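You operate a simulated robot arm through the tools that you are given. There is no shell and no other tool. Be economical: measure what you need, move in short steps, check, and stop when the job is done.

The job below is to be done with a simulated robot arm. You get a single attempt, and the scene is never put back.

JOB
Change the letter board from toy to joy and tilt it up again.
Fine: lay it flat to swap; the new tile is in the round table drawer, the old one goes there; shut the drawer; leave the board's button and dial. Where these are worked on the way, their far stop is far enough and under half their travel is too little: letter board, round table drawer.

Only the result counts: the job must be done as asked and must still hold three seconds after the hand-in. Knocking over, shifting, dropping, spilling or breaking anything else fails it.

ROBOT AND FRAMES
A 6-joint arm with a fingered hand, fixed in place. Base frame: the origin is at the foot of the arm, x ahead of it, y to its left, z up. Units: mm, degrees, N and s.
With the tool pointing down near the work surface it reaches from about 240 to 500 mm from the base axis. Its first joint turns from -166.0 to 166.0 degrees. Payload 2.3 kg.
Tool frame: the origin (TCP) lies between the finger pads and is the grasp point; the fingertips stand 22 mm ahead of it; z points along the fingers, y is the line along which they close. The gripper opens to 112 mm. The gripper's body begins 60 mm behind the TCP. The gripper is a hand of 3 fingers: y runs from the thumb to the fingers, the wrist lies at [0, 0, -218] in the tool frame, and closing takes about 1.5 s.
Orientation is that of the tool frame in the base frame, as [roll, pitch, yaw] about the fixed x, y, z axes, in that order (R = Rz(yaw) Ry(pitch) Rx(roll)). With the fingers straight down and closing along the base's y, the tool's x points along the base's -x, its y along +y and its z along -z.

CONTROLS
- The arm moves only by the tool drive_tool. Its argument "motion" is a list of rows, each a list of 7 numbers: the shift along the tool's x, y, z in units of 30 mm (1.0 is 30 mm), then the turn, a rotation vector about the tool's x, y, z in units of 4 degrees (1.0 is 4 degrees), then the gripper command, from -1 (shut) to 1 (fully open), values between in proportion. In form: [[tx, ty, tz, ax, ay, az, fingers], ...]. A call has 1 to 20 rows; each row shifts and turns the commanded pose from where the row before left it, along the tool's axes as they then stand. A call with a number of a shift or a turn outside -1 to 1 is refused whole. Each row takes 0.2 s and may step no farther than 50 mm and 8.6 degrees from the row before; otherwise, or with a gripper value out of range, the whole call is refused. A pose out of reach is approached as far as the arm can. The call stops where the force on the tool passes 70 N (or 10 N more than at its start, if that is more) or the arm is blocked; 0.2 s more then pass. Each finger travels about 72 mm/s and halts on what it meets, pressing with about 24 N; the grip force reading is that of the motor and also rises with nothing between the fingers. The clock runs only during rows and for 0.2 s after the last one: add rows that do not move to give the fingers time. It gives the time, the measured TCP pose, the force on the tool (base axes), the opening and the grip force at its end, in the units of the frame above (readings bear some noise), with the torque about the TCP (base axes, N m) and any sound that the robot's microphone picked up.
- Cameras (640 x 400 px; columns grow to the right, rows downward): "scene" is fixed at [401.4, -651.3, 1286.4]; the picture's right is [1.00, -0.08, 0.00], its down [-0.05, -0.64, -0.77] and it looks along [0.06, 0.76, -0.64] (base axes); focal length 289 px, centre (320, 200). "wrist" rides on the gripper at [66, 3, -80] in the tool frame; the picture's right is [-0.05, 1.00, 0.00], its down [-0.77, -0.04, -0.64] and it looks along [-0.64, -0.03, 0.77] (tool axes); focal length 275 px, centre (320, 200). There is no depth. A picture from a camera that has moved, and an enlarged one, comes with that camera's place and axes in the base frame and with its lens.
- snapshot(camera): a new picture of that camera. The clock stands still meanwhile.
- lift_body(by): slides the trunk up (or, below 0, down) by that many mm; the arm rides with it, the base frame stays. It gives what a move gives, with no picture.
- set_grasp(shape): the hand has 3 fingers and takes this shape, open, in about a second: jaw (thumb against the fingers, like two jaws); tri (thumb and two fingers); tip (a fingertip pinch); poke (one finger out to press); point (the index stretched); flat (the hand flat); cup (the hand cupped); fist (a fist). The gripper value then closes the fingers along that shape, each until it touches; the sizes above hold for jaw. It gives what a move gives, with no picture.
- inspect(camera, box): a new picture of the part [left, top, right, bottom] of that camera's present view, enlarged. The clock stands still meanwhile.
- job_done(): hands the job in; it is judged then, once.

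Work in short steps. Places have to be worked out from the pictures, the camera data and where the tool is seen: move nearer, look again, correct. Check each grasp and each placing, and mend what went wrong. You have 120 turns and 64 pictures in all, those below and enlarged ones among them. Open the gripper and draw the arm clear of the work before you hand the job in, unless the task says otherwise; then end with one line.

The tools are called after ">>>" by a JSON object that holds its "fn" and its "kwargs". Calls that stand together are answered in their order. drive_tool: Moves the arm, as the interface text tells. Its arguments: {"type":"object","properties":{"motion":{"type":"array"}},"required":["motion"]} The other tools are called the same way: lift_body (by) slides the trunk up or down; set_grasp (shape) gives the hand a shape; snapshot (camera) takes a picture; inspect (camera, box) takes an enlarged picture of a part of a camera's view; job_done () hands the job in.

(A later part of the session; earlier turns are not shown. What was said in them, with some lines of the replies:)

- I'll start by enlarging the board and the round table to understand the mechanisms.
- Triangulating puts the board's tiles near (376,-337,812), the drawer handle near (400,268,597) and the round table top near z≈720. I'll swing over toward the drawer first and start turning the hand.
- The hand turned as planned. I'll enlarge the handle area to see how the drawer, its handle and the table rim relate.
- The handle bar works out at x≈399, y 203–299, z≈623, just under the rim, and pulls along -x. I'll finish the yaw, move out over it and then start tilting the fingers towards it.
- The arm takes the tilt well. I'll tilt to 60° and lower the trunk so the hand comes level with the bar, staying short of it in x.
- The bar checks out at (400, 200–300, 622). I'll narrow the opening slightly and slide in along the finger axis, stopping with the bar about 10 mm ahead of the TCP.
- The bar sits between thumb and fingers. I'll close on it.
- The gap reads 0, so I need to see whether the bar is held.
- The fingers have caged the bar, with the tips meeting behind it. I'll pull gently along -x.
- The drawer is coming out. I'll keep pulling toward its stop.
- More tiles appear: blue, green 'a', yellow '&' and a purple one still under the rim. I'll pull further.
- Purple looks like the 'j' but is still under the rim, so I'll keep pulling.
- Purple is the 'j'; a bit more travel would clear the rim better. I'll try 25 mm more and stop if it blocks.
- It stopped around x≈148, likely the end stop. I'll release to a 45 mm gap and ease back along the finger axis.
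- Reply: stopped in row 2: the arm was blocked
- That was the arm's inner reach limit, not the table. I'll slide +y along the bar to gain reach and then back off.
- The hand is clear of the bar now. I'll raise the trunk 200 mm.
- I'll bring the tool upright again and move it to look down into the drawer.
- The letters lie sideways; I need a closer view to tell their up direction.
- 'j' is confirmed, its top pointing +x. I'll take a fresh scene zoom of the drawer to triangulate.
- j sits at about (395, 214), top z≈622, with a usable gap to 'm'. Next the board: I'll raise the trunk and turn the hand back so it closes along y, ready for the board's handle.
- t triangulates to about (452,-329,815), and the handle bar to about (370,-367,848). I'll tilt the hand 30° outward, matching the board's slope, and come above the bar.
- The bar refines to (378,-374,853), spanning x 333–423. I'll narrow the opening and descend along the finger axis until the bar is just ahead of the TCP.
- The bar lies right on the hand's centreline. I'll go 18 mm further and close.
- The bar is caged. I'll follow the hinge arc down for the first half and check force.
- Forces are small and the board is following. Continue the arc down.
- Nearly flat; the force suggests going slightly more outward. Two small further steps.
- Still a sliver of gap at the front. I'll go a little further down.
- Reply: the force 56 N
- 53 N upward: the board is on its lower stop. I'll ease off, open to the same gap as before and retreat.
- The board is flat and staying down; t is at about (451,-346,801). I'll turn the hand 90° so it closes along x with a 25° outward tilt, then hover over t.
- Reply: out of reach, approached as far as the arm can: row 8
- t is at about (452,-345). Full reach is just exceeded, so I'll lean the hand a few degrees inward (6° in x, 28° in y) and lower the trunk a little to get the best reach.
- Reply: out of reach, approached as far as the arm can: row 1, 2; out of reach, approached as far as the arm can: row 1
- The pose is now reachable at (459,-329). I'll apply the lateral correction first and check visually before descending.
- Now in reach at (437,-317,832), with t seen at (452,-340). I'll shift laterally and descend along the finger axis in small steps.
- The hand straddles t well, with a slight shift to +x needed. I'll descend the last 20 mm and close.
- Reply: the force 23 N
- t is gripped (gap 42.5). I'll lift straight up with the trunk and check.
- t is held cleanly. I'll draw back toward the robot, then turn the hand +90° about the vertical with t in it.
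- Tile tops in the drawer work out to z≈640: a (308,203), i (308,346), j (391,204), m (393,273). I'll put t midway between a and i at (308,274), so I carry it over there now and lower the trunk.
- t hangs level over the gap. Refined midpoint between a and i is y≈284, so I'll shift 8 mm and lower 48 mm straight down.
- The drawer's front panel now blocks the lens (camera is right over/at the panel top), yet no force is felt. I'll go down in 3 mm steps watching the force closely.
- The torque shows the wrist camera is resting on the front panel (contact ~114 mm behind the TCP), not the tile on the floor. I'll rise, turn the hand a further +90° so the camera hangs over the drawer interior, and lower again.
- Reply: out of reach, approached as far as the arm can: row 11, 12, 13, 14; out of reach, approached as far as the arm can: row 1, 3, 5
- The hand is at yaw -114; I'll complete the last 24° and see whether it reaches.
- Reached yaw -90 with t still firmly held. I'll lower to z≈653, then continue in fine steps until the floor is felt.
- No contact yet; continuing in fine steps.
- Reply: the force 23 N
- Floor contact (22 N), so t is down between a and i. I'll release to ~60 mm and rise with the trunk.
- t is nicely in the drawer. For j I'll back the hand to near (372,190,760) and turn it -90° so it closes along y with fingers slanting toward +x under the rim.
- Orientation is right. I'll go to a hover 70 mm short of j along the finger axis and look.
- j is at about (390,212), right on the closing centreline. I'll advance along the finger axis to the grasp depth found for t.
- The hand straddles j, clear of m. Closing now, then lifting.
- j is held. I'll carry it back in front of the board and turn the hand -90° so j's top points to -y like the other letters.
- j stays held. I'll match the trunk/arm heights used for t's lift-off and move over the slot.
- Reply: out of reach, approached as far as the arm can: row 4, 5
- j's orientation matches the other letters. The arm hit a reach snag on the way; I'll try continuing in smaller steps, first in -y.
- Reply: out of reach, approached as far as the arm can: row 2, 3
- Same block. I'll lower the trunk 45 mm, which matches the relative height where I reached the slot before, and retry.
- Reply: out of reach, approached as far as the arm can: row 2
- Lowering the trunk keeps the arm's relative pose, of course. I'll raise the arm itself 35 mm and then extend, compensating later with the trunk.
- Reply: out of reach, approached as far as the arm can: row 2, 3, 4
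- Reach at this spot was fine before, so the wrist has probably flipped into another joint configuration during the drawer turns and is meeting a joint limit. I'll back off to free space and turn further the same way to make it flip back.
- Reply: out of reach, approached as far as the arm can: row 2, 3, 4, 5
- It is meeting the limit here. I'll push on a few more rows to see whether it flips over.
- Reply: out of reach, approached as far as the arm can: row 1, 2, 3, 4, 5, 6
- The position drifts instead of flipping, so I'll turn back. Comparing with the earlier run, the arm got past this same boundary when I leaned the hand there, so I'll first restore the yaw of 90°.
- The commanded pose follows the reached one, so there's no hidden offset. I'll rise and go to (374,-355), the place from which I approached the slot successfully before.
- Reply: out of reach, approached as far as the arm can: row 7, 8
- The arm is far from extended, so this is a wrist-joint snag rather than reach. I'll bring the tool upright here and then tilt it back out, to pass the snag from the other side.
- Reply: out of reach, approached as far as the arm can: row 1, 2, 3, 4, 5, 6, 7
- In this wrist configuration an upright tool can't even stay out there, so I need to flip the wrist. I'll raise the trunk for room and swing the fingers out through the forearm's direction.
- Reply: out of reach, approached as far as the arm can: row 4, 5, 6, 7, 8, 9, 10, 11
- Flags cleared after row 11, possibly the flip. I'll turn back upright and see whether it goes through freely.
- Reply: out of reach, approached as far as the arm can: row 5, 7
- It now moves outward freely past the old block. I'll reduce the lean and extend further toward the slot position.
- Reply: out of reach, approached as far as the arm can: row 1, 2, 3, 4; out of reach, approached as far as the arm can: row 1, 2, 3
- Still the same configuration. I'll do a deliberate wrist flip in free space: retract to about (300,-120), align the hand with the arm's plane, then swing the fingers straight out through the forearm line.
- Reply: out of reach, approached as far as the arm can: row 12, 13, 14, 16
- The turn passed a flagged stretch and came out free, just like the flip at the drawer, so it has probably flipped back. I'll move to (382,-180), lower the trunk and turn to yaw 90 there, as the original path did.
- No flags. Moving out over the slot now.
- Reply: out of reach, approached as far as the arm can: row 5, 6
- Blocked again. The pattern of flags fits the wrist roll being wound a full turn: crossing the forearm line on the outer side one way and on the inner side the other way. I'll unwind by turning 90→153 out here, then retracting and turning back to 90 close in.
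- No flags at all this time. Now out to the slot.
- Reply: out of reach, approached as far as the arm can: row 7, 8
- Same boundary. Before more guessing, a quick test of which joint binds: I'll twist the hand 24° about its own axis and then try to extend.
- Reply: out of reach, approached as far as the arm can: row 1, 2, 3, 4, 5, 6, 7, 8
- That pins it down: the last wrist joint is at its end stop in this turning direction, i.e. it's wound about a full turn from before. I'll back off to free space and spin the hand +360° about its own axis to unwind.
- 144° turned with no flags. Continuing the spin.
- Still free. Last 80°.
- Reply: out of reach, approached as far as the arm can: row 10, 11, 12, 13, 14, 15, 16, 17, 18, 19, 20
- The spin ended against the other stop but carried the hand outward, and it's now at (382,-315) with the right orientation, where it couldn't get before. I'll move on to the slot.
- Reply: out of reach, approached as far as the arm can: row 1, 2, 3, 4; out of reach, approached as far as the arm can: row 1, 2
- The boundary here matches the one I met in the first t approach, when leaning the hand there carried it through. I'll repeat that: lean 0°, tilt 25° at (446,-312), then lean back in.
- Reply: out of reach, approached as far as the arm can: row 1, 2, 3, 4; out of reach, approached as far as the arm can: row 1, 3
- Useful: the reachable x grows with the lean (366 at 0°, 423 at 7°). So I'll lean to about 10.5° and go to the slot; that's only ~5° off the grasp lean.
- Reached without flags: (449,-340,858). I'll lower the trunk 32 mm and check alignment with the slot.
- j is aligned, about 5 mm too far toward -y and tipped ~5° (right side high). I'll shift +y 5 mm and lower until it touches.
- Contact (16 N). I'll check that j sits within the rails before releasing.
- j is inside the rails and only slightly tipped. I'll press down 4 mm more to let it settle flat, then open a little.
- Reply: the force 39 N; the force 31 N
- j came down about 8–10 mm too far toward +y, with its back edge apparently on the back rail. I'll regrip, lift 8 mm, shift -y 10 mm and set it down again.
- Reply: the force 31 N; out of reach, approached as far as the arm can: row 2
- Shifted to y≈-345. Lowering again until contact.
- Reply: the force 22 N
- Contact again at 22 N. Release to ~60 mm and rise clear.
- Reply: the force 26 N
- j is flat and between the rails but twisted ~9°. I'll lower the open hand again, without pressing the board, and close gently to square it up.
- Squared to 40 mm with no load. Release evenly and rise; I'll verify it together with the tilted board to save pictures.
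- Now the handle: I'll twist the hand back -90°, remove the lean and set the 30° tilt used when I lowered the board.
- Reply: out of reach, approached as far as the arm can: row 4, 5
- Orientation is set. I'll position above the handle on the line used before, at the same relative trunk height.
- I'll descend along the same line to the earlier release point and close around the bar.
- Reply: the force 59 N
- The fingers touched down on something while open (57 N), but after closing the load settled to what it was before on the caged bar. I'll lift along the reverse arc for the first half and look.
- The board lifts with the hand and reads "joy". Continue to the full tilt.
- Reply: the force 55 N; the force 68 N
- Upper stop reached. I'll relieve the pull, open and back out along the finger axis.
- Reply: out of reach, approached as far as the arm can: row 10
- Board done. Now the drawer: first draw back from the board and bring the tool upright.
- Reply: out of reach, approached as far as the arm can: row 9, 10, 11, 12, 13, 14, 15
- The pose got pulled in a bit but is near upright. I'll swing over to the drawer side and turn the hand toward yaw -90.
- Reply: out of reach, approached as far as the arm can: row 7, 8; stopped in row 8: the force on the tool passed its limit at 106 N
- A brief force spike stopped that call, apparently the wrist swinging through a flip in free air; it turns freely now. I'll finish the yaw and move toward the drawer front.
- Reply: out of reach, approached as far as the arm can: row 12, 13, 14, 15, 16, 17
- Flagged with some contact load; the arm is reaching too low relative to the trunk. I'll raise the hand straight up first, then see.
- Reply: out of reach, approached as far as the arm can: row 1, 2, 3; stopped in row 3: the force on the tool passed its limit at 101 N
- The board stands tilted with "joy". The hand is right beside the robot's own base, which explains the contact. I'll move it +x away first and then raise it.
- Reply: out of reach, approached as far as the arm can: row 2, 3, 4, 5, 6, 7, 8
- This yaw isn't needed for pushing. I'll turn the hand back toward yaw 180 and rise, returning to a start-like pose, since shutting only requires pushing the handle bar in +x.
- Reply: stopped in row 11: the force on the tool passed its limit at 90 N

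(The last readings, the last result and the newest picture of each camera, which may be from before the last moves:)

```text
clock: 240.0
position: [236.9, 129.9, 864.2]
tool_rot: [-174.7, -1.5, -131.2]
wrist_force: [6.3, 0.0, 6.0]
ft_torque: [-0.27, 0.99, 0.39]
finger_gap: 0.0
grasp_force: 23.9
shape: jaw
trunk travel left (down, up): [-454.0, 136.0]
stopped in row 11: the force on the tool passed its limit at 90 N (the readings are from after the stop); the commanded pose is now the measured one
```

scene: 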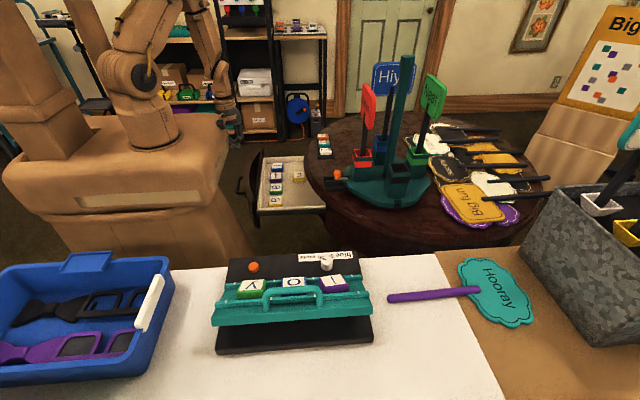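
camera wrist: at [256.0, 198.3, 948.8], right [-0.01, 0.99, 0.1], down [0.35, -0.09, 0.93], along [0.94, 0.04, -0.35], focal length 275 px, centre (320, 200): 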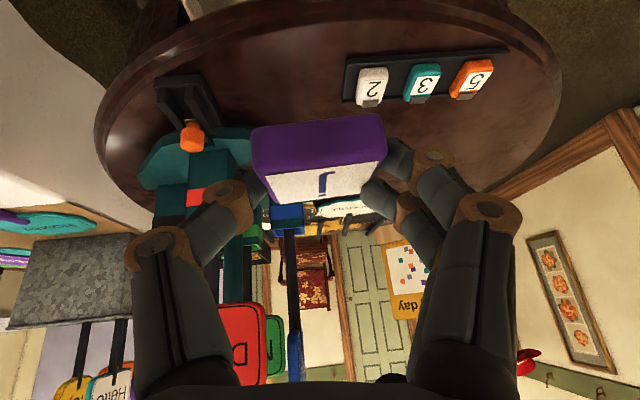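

The hand is lower than the robot's own platform, which rises with the trunk, so it's rubbing on that. I'll move straight +x away, then up.

>>> {"fn": "drive_tool", "kwargs": {"motion": [[-0.58, -0.67, 0, 0, 0, 0, -1], [-0.58, -0.67, 0, 0, 0, 0, -1], [-0.58, -0.67, 0, 0, 0, 0, -1], [0, 0, -0.8, 0, 0, 0, -1], [0, 0, -0.8, 0, 0, 0, -1], [0, 0, -0.8, 0, 0, 0, -1], [0, 0, -0.8, 0, 0, 0, -1], [0, 0, -0.8, 0, 0, 0, -1], [0, 0, -0.8, 0, 0, 0, -1], [0, 0, -0.8, 0, 0, 0, -1], [0, 0, -0.8, 0, 0, 0, -1], [0, 0, 0, 0, 0, 0, -1]]}}

```text
clock: 242.6
position: [228.6, 79.0, 895.6]
tool_rot: [-174.2, -1.5, -131.3]
wrist_force: [-0.3, -0.1, -0.4]
ft_torque: [-0.01, 0.04, 0.02]
finger_gap: 0.1
grasp_force: 24.2
shape: jaw
out of reach, approached as far as the arm can: row 1, 2, 3, 4, 5, 6, 7, 8, 9, 10, 11
trunk travel left (down, up): [-454.0, 136.0]
```

The wrist configuration forbids an upright tool farther out. I'll tilt the fingers radially outward, which that configuration allows, and see if it frees up.

>>> {"fn": "drive_tool", "kwargs": {"motion": [[0, 0, 0, 0.49, -0.87, 0, -1], [0, 0, 0, 0.49, -0.87, 0, -1], [0, 0, 0, 0.49, -0.87, 0, -1], [0, 0, 0, 0.49, -0.87, 0, -1], [0, 0, 0, 0.49, -0.87, 0, -1], [0, 0, 0, 0.49, -0.87, 0, -1], [0, 0, 0, 0.49, -0.87, 0, -1], [0, 0, 0, 0.49, -0.87, 0, -1], [0, 0, 0, 0.49, -0.87, 0, -1], [0, 0, 0, 0.49, -0.87, 0, -1], [0, 0, 0, 0.49, -0.87, 0, -1], [0, 0, 0, 0.49, -0.87, 0, -1], [0, 0, 0, 0, 0, 0, -1]]}}

```text
clock: 245.4
position: [329.4, 145.5, 1035.1]
tool_rot: [-148.1, 34.2, -118.9]
wrist_force: [0.4, 0.1, -0.4]
ft_torque: [0.01, 0.01, 0.02]
finger_gap: 0.2
grasp_force: 23.8
shape: jaw
out of reach, approached as far as the arm can: row 1, 2, 3, 4, 5, 6, 7, 8, 9, 10, 11, 12
trunk travel left (down, up): [-454.0, 136.0]
```

That freed it: now at (329,145,1035) with fingers 45° down and outward, a good pushing posture. I'll turn it slightly so the wrist keeps clear of the base and position in line with the drawer front, still high.

>>> {"fn": "drive_tool", "kwargs": {"motion": [[0, 0, 0, 0.562, 0.438, 0.701, -1], [0, 0, 0, 0.562, 0.438, 0.701, -1], [0, 0, 0, 0.562, 0.438, 0.701, -1], [0, 0, 0, 0.562, 0.438, 0.701, -1], [0, 0, 0, 0.562, 0.438, 0.701, -1], [0, 0, 0, 0.562, 0.438, 0.701, -1], [0, 0, 0, 0.562, 0.438, 0.701, -1], [0.33, 0.66, -0.89, 0, 0, 0, -1], [0.33, 0.66, -0.89, 0, 0, 0, -1], [0.33, 0.66, -0.89, 0, 0, 0, -1], [0.33, 0.66, -0.89, 0, 0, 0, -1], [0.33, 0.66, -0.89, 0, 0, 0, -1], [0.33, 0.66, -0.89, 0, 0, 0, -1], [0, 0, 0, 0, 0, 0, -1]]}}

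```text
clock: 248.4
position: [300.9, 195.6, 1172.2]
tool_rot: [-148.0, 34.0, -146.8]
wrist_force: [0.1, 1.0, -0.5]
ft_torque: [-0.01, 0.04, 0.01]
finger_gap: 0.1
grasp_force: 23.9
shape: jaw
out of reach, approached as far as the arm can: row 2, 3, 4, 5, 6, 7, 8, 9, 10, 11, 12, 13
trunk travel left (down, up): [-454.0, 136.0]
```

Orientation is right but it drifted up and out. I'll lower the trunk and try to bring it in front of the drawer at the lower level.

>>> {"fn": "lift_body", "kwargs": {"by": -380}}

>>> {"fn": "drive_tool", "kwargs": {"motion": [[0.5, 0.55, -0.55, 0, 0, 0, -1], [0.5, 0.55, -0.55, 0, 0, 0, -1], [0.5, 0.55, -0.55, 0, 0, 0, -1], [0.5, 0.55, -0.55, 0, 0, 0, -1], [0.5, 0.3, -0.5, 0, 0, 0, -1], [0.5, 0.2, -0.5, 0, 0, 0, -1], [0, 0, 0, 0, 0, 0, -1]]}}

```text
clock: 252.1
position: [299.9, 195.0, 791.3]
tool_rot: [-148.0, 34.0, -146.7]
wrist_force: [0.2, 0.3, 0.7]
ft_torque: [0.0, -0.03, 0.02]
finger_gap: 0.0
grasp_force: 23.3
shape: jaw
trunk travel left (down, up): [-74.0, 516.0]
```

```text
clock: 253.7
position: [293.9, 190.1, 796.7]
tool_rot: [-148.1, 33.9, -146.5]
wrist_force: [-0.1, -0.4, -0.6]
ft_torque: [0.0, -0.01, 0.02]
finger_gap: 0.2
grasp_force: 23.4
shape: jaw
out of reach, approached as far as the arm can: row 1, 2, 3, 4, 5, 6
trunk travel left (down, up): [-74.0, 516.0]
```

The last wrist joint is likely at its stop again, and roll doesn't matter for pushing. I'll twist the hand -80° about its own axis, then move in.

>>> {"fn": "drive_tool", "kwargs": {"motion": [[0, 0, 0, 0, 0, -1, -1], [0, 0, 0, 0, 0, -1, -1], [0, 0, 0, 0, 0, -1, -1], [0, 0, 0, 0, 0, -1, -1], [0, 0, 0, 0, 0, -1, -1], [0, 0, 0, 0, 0, -1, -1], [0, 0, 0, 0, 0, -1, -1], [0, 0, 0, 0, 0, -1, -1], [0, 0, 0, 0, 0, -1, -1], [0, 0, 0, 0, 0, -1, -1], [0, 0, 0, 0, 0, -1, -1], [0, 0, 0, 0, 0, -1, -1], [0, 0, 0, 0, 0, -1, -1], [0, 0, 0, 0, 0, -1, -1], [0, 0, 0, 0, 0, -1, -1], [0, 0, 0, 0, 0, -1, -1], [0, 0, 0, 0, 0, -1, -1], [0, 0, 0, 0, 0, -1, -1], [0, 0, 0, 0, 0, -1, -1], [0, 0, 0, 0, 0, -1, -1]]}}

```text
clock: 257.9
position: [296.9, 189.3, 796.4]
tool_rot: [-138.2, -19.6, -84.2]
wrist_force: [0.2, -0.8, -0.2]
ft_torque: [0.0, 0.02, -0.01]
finger_gap: 0.2
grasp_force: 23.3
shape: jaw
trunk travel left (down, up): [-74.0, 516.0]
```

Free again. Now move to in front of the panel, still above it.

>>> {"fn": "drive_tool", "kwargs": {"motion": [[-0.616, 0.684, -0.622, 0, 0, 0, -1], [-0.616, 0.684, -0.622, 0, 0, 0, -1], [-0.616, 0.684, -0.622, 0, 0, 0, -1], [-0.616, 0.684, -0.622, 0, 0, 0, -1], [-0.616, 0.684, -0.622, 0, 0, 0, -1], [0, 0, 0, 0, 0, 0, -1]]}}

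```text
clock: 259.3
position: [212.6, 240.5, 708.0]
tool_rot: [-138.1, -19.4, -84.2]
wrist_force: [-0.3, -1.0, -0.2]
ft_torque: [-0.01, 0.02, 0.01]
finger_gap: 0.0
grasp_force: 23.6
shape: jaw
out of reach, approached as far as the arm can: row 1, 2, 3, 4, 5
trunk travel left (down, up): [-74.0, 516.0]
```

It stopped near (213,240,708), short of clearing the panel. I'll rise 30 mm, tilt the fingers more horizontal, as in the original pull, and then move back further.

>>> {"fn": "drive_tool", "kwargs": {"motion": [[0.335, -0.63, -0.7, 0, 0, 0, -1], [0, 0, 0, 1, 0, 0, -1], [0, 0, 0, 1, 0, 0, -1], [0, 0, 0, 1, 0, 0, -1], [0, 0, 0, 1, 0, 0, -1], [0, 0, 0, 1, 0, 0, -1], [-0.17, 0.28, -0.62, 0, 0, 0, -1], [-0.17, 0.28, -0.62, 0, 0, 0, -1], [-0.17, 0.28, -0.62, 0, 0, 0, -1], [0, 0, 0, 0, 0, 0, -1]]}}

```text
clock: 261.5
position: [164.5, 246.8, 722.8]
tool_rot: [-118.2, -19.6, -84.2]
wrist_force: [0.0, -0.4, 0.8]
ft_torque: [0.02, -0.01, 0.01]
finger_gap: 0.0
grasp_force: 24.0
shape: jaw
out of reach, approached as far as the arm can: row 1
trunk travel left (down, up): [-74.0, 516.0]
```

Free and in position. I'll back off 13 mm, lower the trunk 64 mm so the fingertips face the panel just above the bar, then push +x partway.

>>> {"fn": "drive_tool", "kwargs": {"motion": [[-0.04, 0.19, -0.39, 0, 0, 0, -1], [0, 0, 0, 0, 0, 0, -1]]}}

>>> {"fn": "lift_body", "kwargs": {"by": -64}}

>>> {"fn": "drive_tool", "kwargs": {"motion": [[0.063, -0.293, 0.595, 0, 0, 0, -1], [0.063, -0.293, 0.595, 0, 0, 0, -1], [0.063, -0.293, 0.595, 0, 0, 0, -1], [0.063, -0.293, 0.595, 0, 0, 0, -1], [0.063, -0.293, 0.595, 0, 0, 0, -1], [0.063, -0.293, 0.595, 0, 0, 0, -1], [0.063, -0.293, 0.595, 0, 0, 0, -1]]}}

```text
clock: 262.1
position: [150.4, 246.8, 721.7]
tool_rot: [-118.3, -19.6, -84.2]
wrist_force: [-0.4, -0.1, 0.0]
ft_torque: [-0.02, 0.03, 0.04]
finger_gap: 0.2
grasp_force: 23.8
shape: jaw
trunk travel left (down, up): [-74.0, 516.0]
```

```text
clock: 263.1
position: [150.6, 246.4, 658.5]
tool_rot: [-118.1, -19.6, -84.2]
wrist_force: [-0.2, -0.3, -0.4]
ft_torque: [0.01, -0.02, -0.04]
finger_gap: 0.0
grasp_force: 24.0
shape: jaw
trunk travel left (down, up): [-10.0, 580.0]
```

```text
clock: 264.7
position: [290.5, 247.2, 659.8]
tool_rot: [-118.1, -19.7, -84.1]
wrist_force: [0.0, 0.2, 0.1]
ft_torque: [0.01, -0.01, 0.02]
finger_gap: 0.0
grasp_force: 24.4
shape: jaw
trunk travel left (down, up): [-10.0, 580.0]
```

No resistance so far, as in the pull. I'll push the rest of the way until the stop is felt.

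>>> {"fn": "drive_tool", "kwargs": {"motion": [[0.063, -0.293, 0.595, 0, 0, 0, -1], [0.063, -0.293, 0.595, 0, 0, 0, -1], [0.063, -0.293, 0.595, 0, 0, 0, -1], [0.063, -0.293, 0.595, 0, 0, 0, -1], [0.04, -0.18, 0.36, 0, 0, 0, -1], [0.03, -0.15, 0.3, 0, 0, 0, -1], [0.03, -0.15, 0.3, 0, 0, 0, -1], [0.03, -0.15, 0.3, 0, 0, 0, -1], [0.03, -0.15, 0.3, 0, 0, 0, -1]]}}

>>> {"fn": "snapshot", "kwargs": {"camera": "scene"}}

```text
clock: 266.9
position: [414.8, 247.5, 659.4]
tool_rot: [-118.5, -19.4, -84.2]
wrist_force: [-68.9, -9.2, -2.0]
ft_torque: [0.07, -0.63, -0.26]
finger_gap: 0.1
grasp_force: 23.5
shape: jaw
trunk travel left (down, up): [-10.0, 580.0]
stopped in row 9: the force on the tool passed its limit at 74 N (the readings are from after the stop); the commanded pose is now the measured one
```

```text
0 pictures are left
```

scene: 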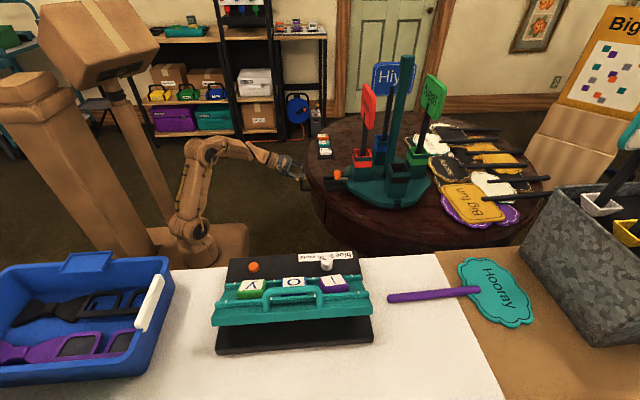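

The drawer is shut against its stop and the board stands tilted. I'll withdraw straight back along -x and open the hand.

>>> {"fn": "drive_tool", "kwargs": {"motion": [[-0.063, 0.293, -0.595, 0, 0, 0, -1], [-0.063, 0.293, -0.595, 0, 0, 0, -1], [-0.063, 0.293, -0.595, 0, 0, 0, -1], [-0.063, 0.293, -0.595, 0, 0, 0, -1], [-0.063, 0.293, -0.595, 0, 0, 0, -1], [-0.063, 0.293, -0.595, 0, 0, 0, -1], [-0.063, 0.293, -0.595, 0, 0, 0, -1], [0, 0, 0, 0, 0, 0, 0], [0, 0, 0, 0, 0, 0, 0.5], [0, 0, 0, 0, 0, 0, 0.5], [0, 0, 0, 0, 0, 0, 0.5], [0, 0, 0, 0, 0, 0, 0.5]]}}

```text
clock: 269.4
position: [281.8, 248.1, 657.4]
tool_rot: [-118.7, -19.5, -84.1]
wrist_force: [0.1, -0.2, -0.1]
ft_torque: [-0.03, -0.02, -0.01]
finger_gap: 83.7
grasp_force: 0.1
shape: jaw
trunk travel left (down, up): [-10.0, 580.0]
```

The arm is clear of everything, the hand is open and there are no loads on it. Handing in.

>>> {"fn": "job_done", "kwargs": {}}

```text
The job is handed in.
```

The board now reads "joy" and is tilted back up to its stop. The old "t" tile is in the round table drawer and the drawer is shut. I never aimed for the button or dial, and the pictures show no contact with them. The "j" sits between the rails but is turned a few degrees (about 6°).
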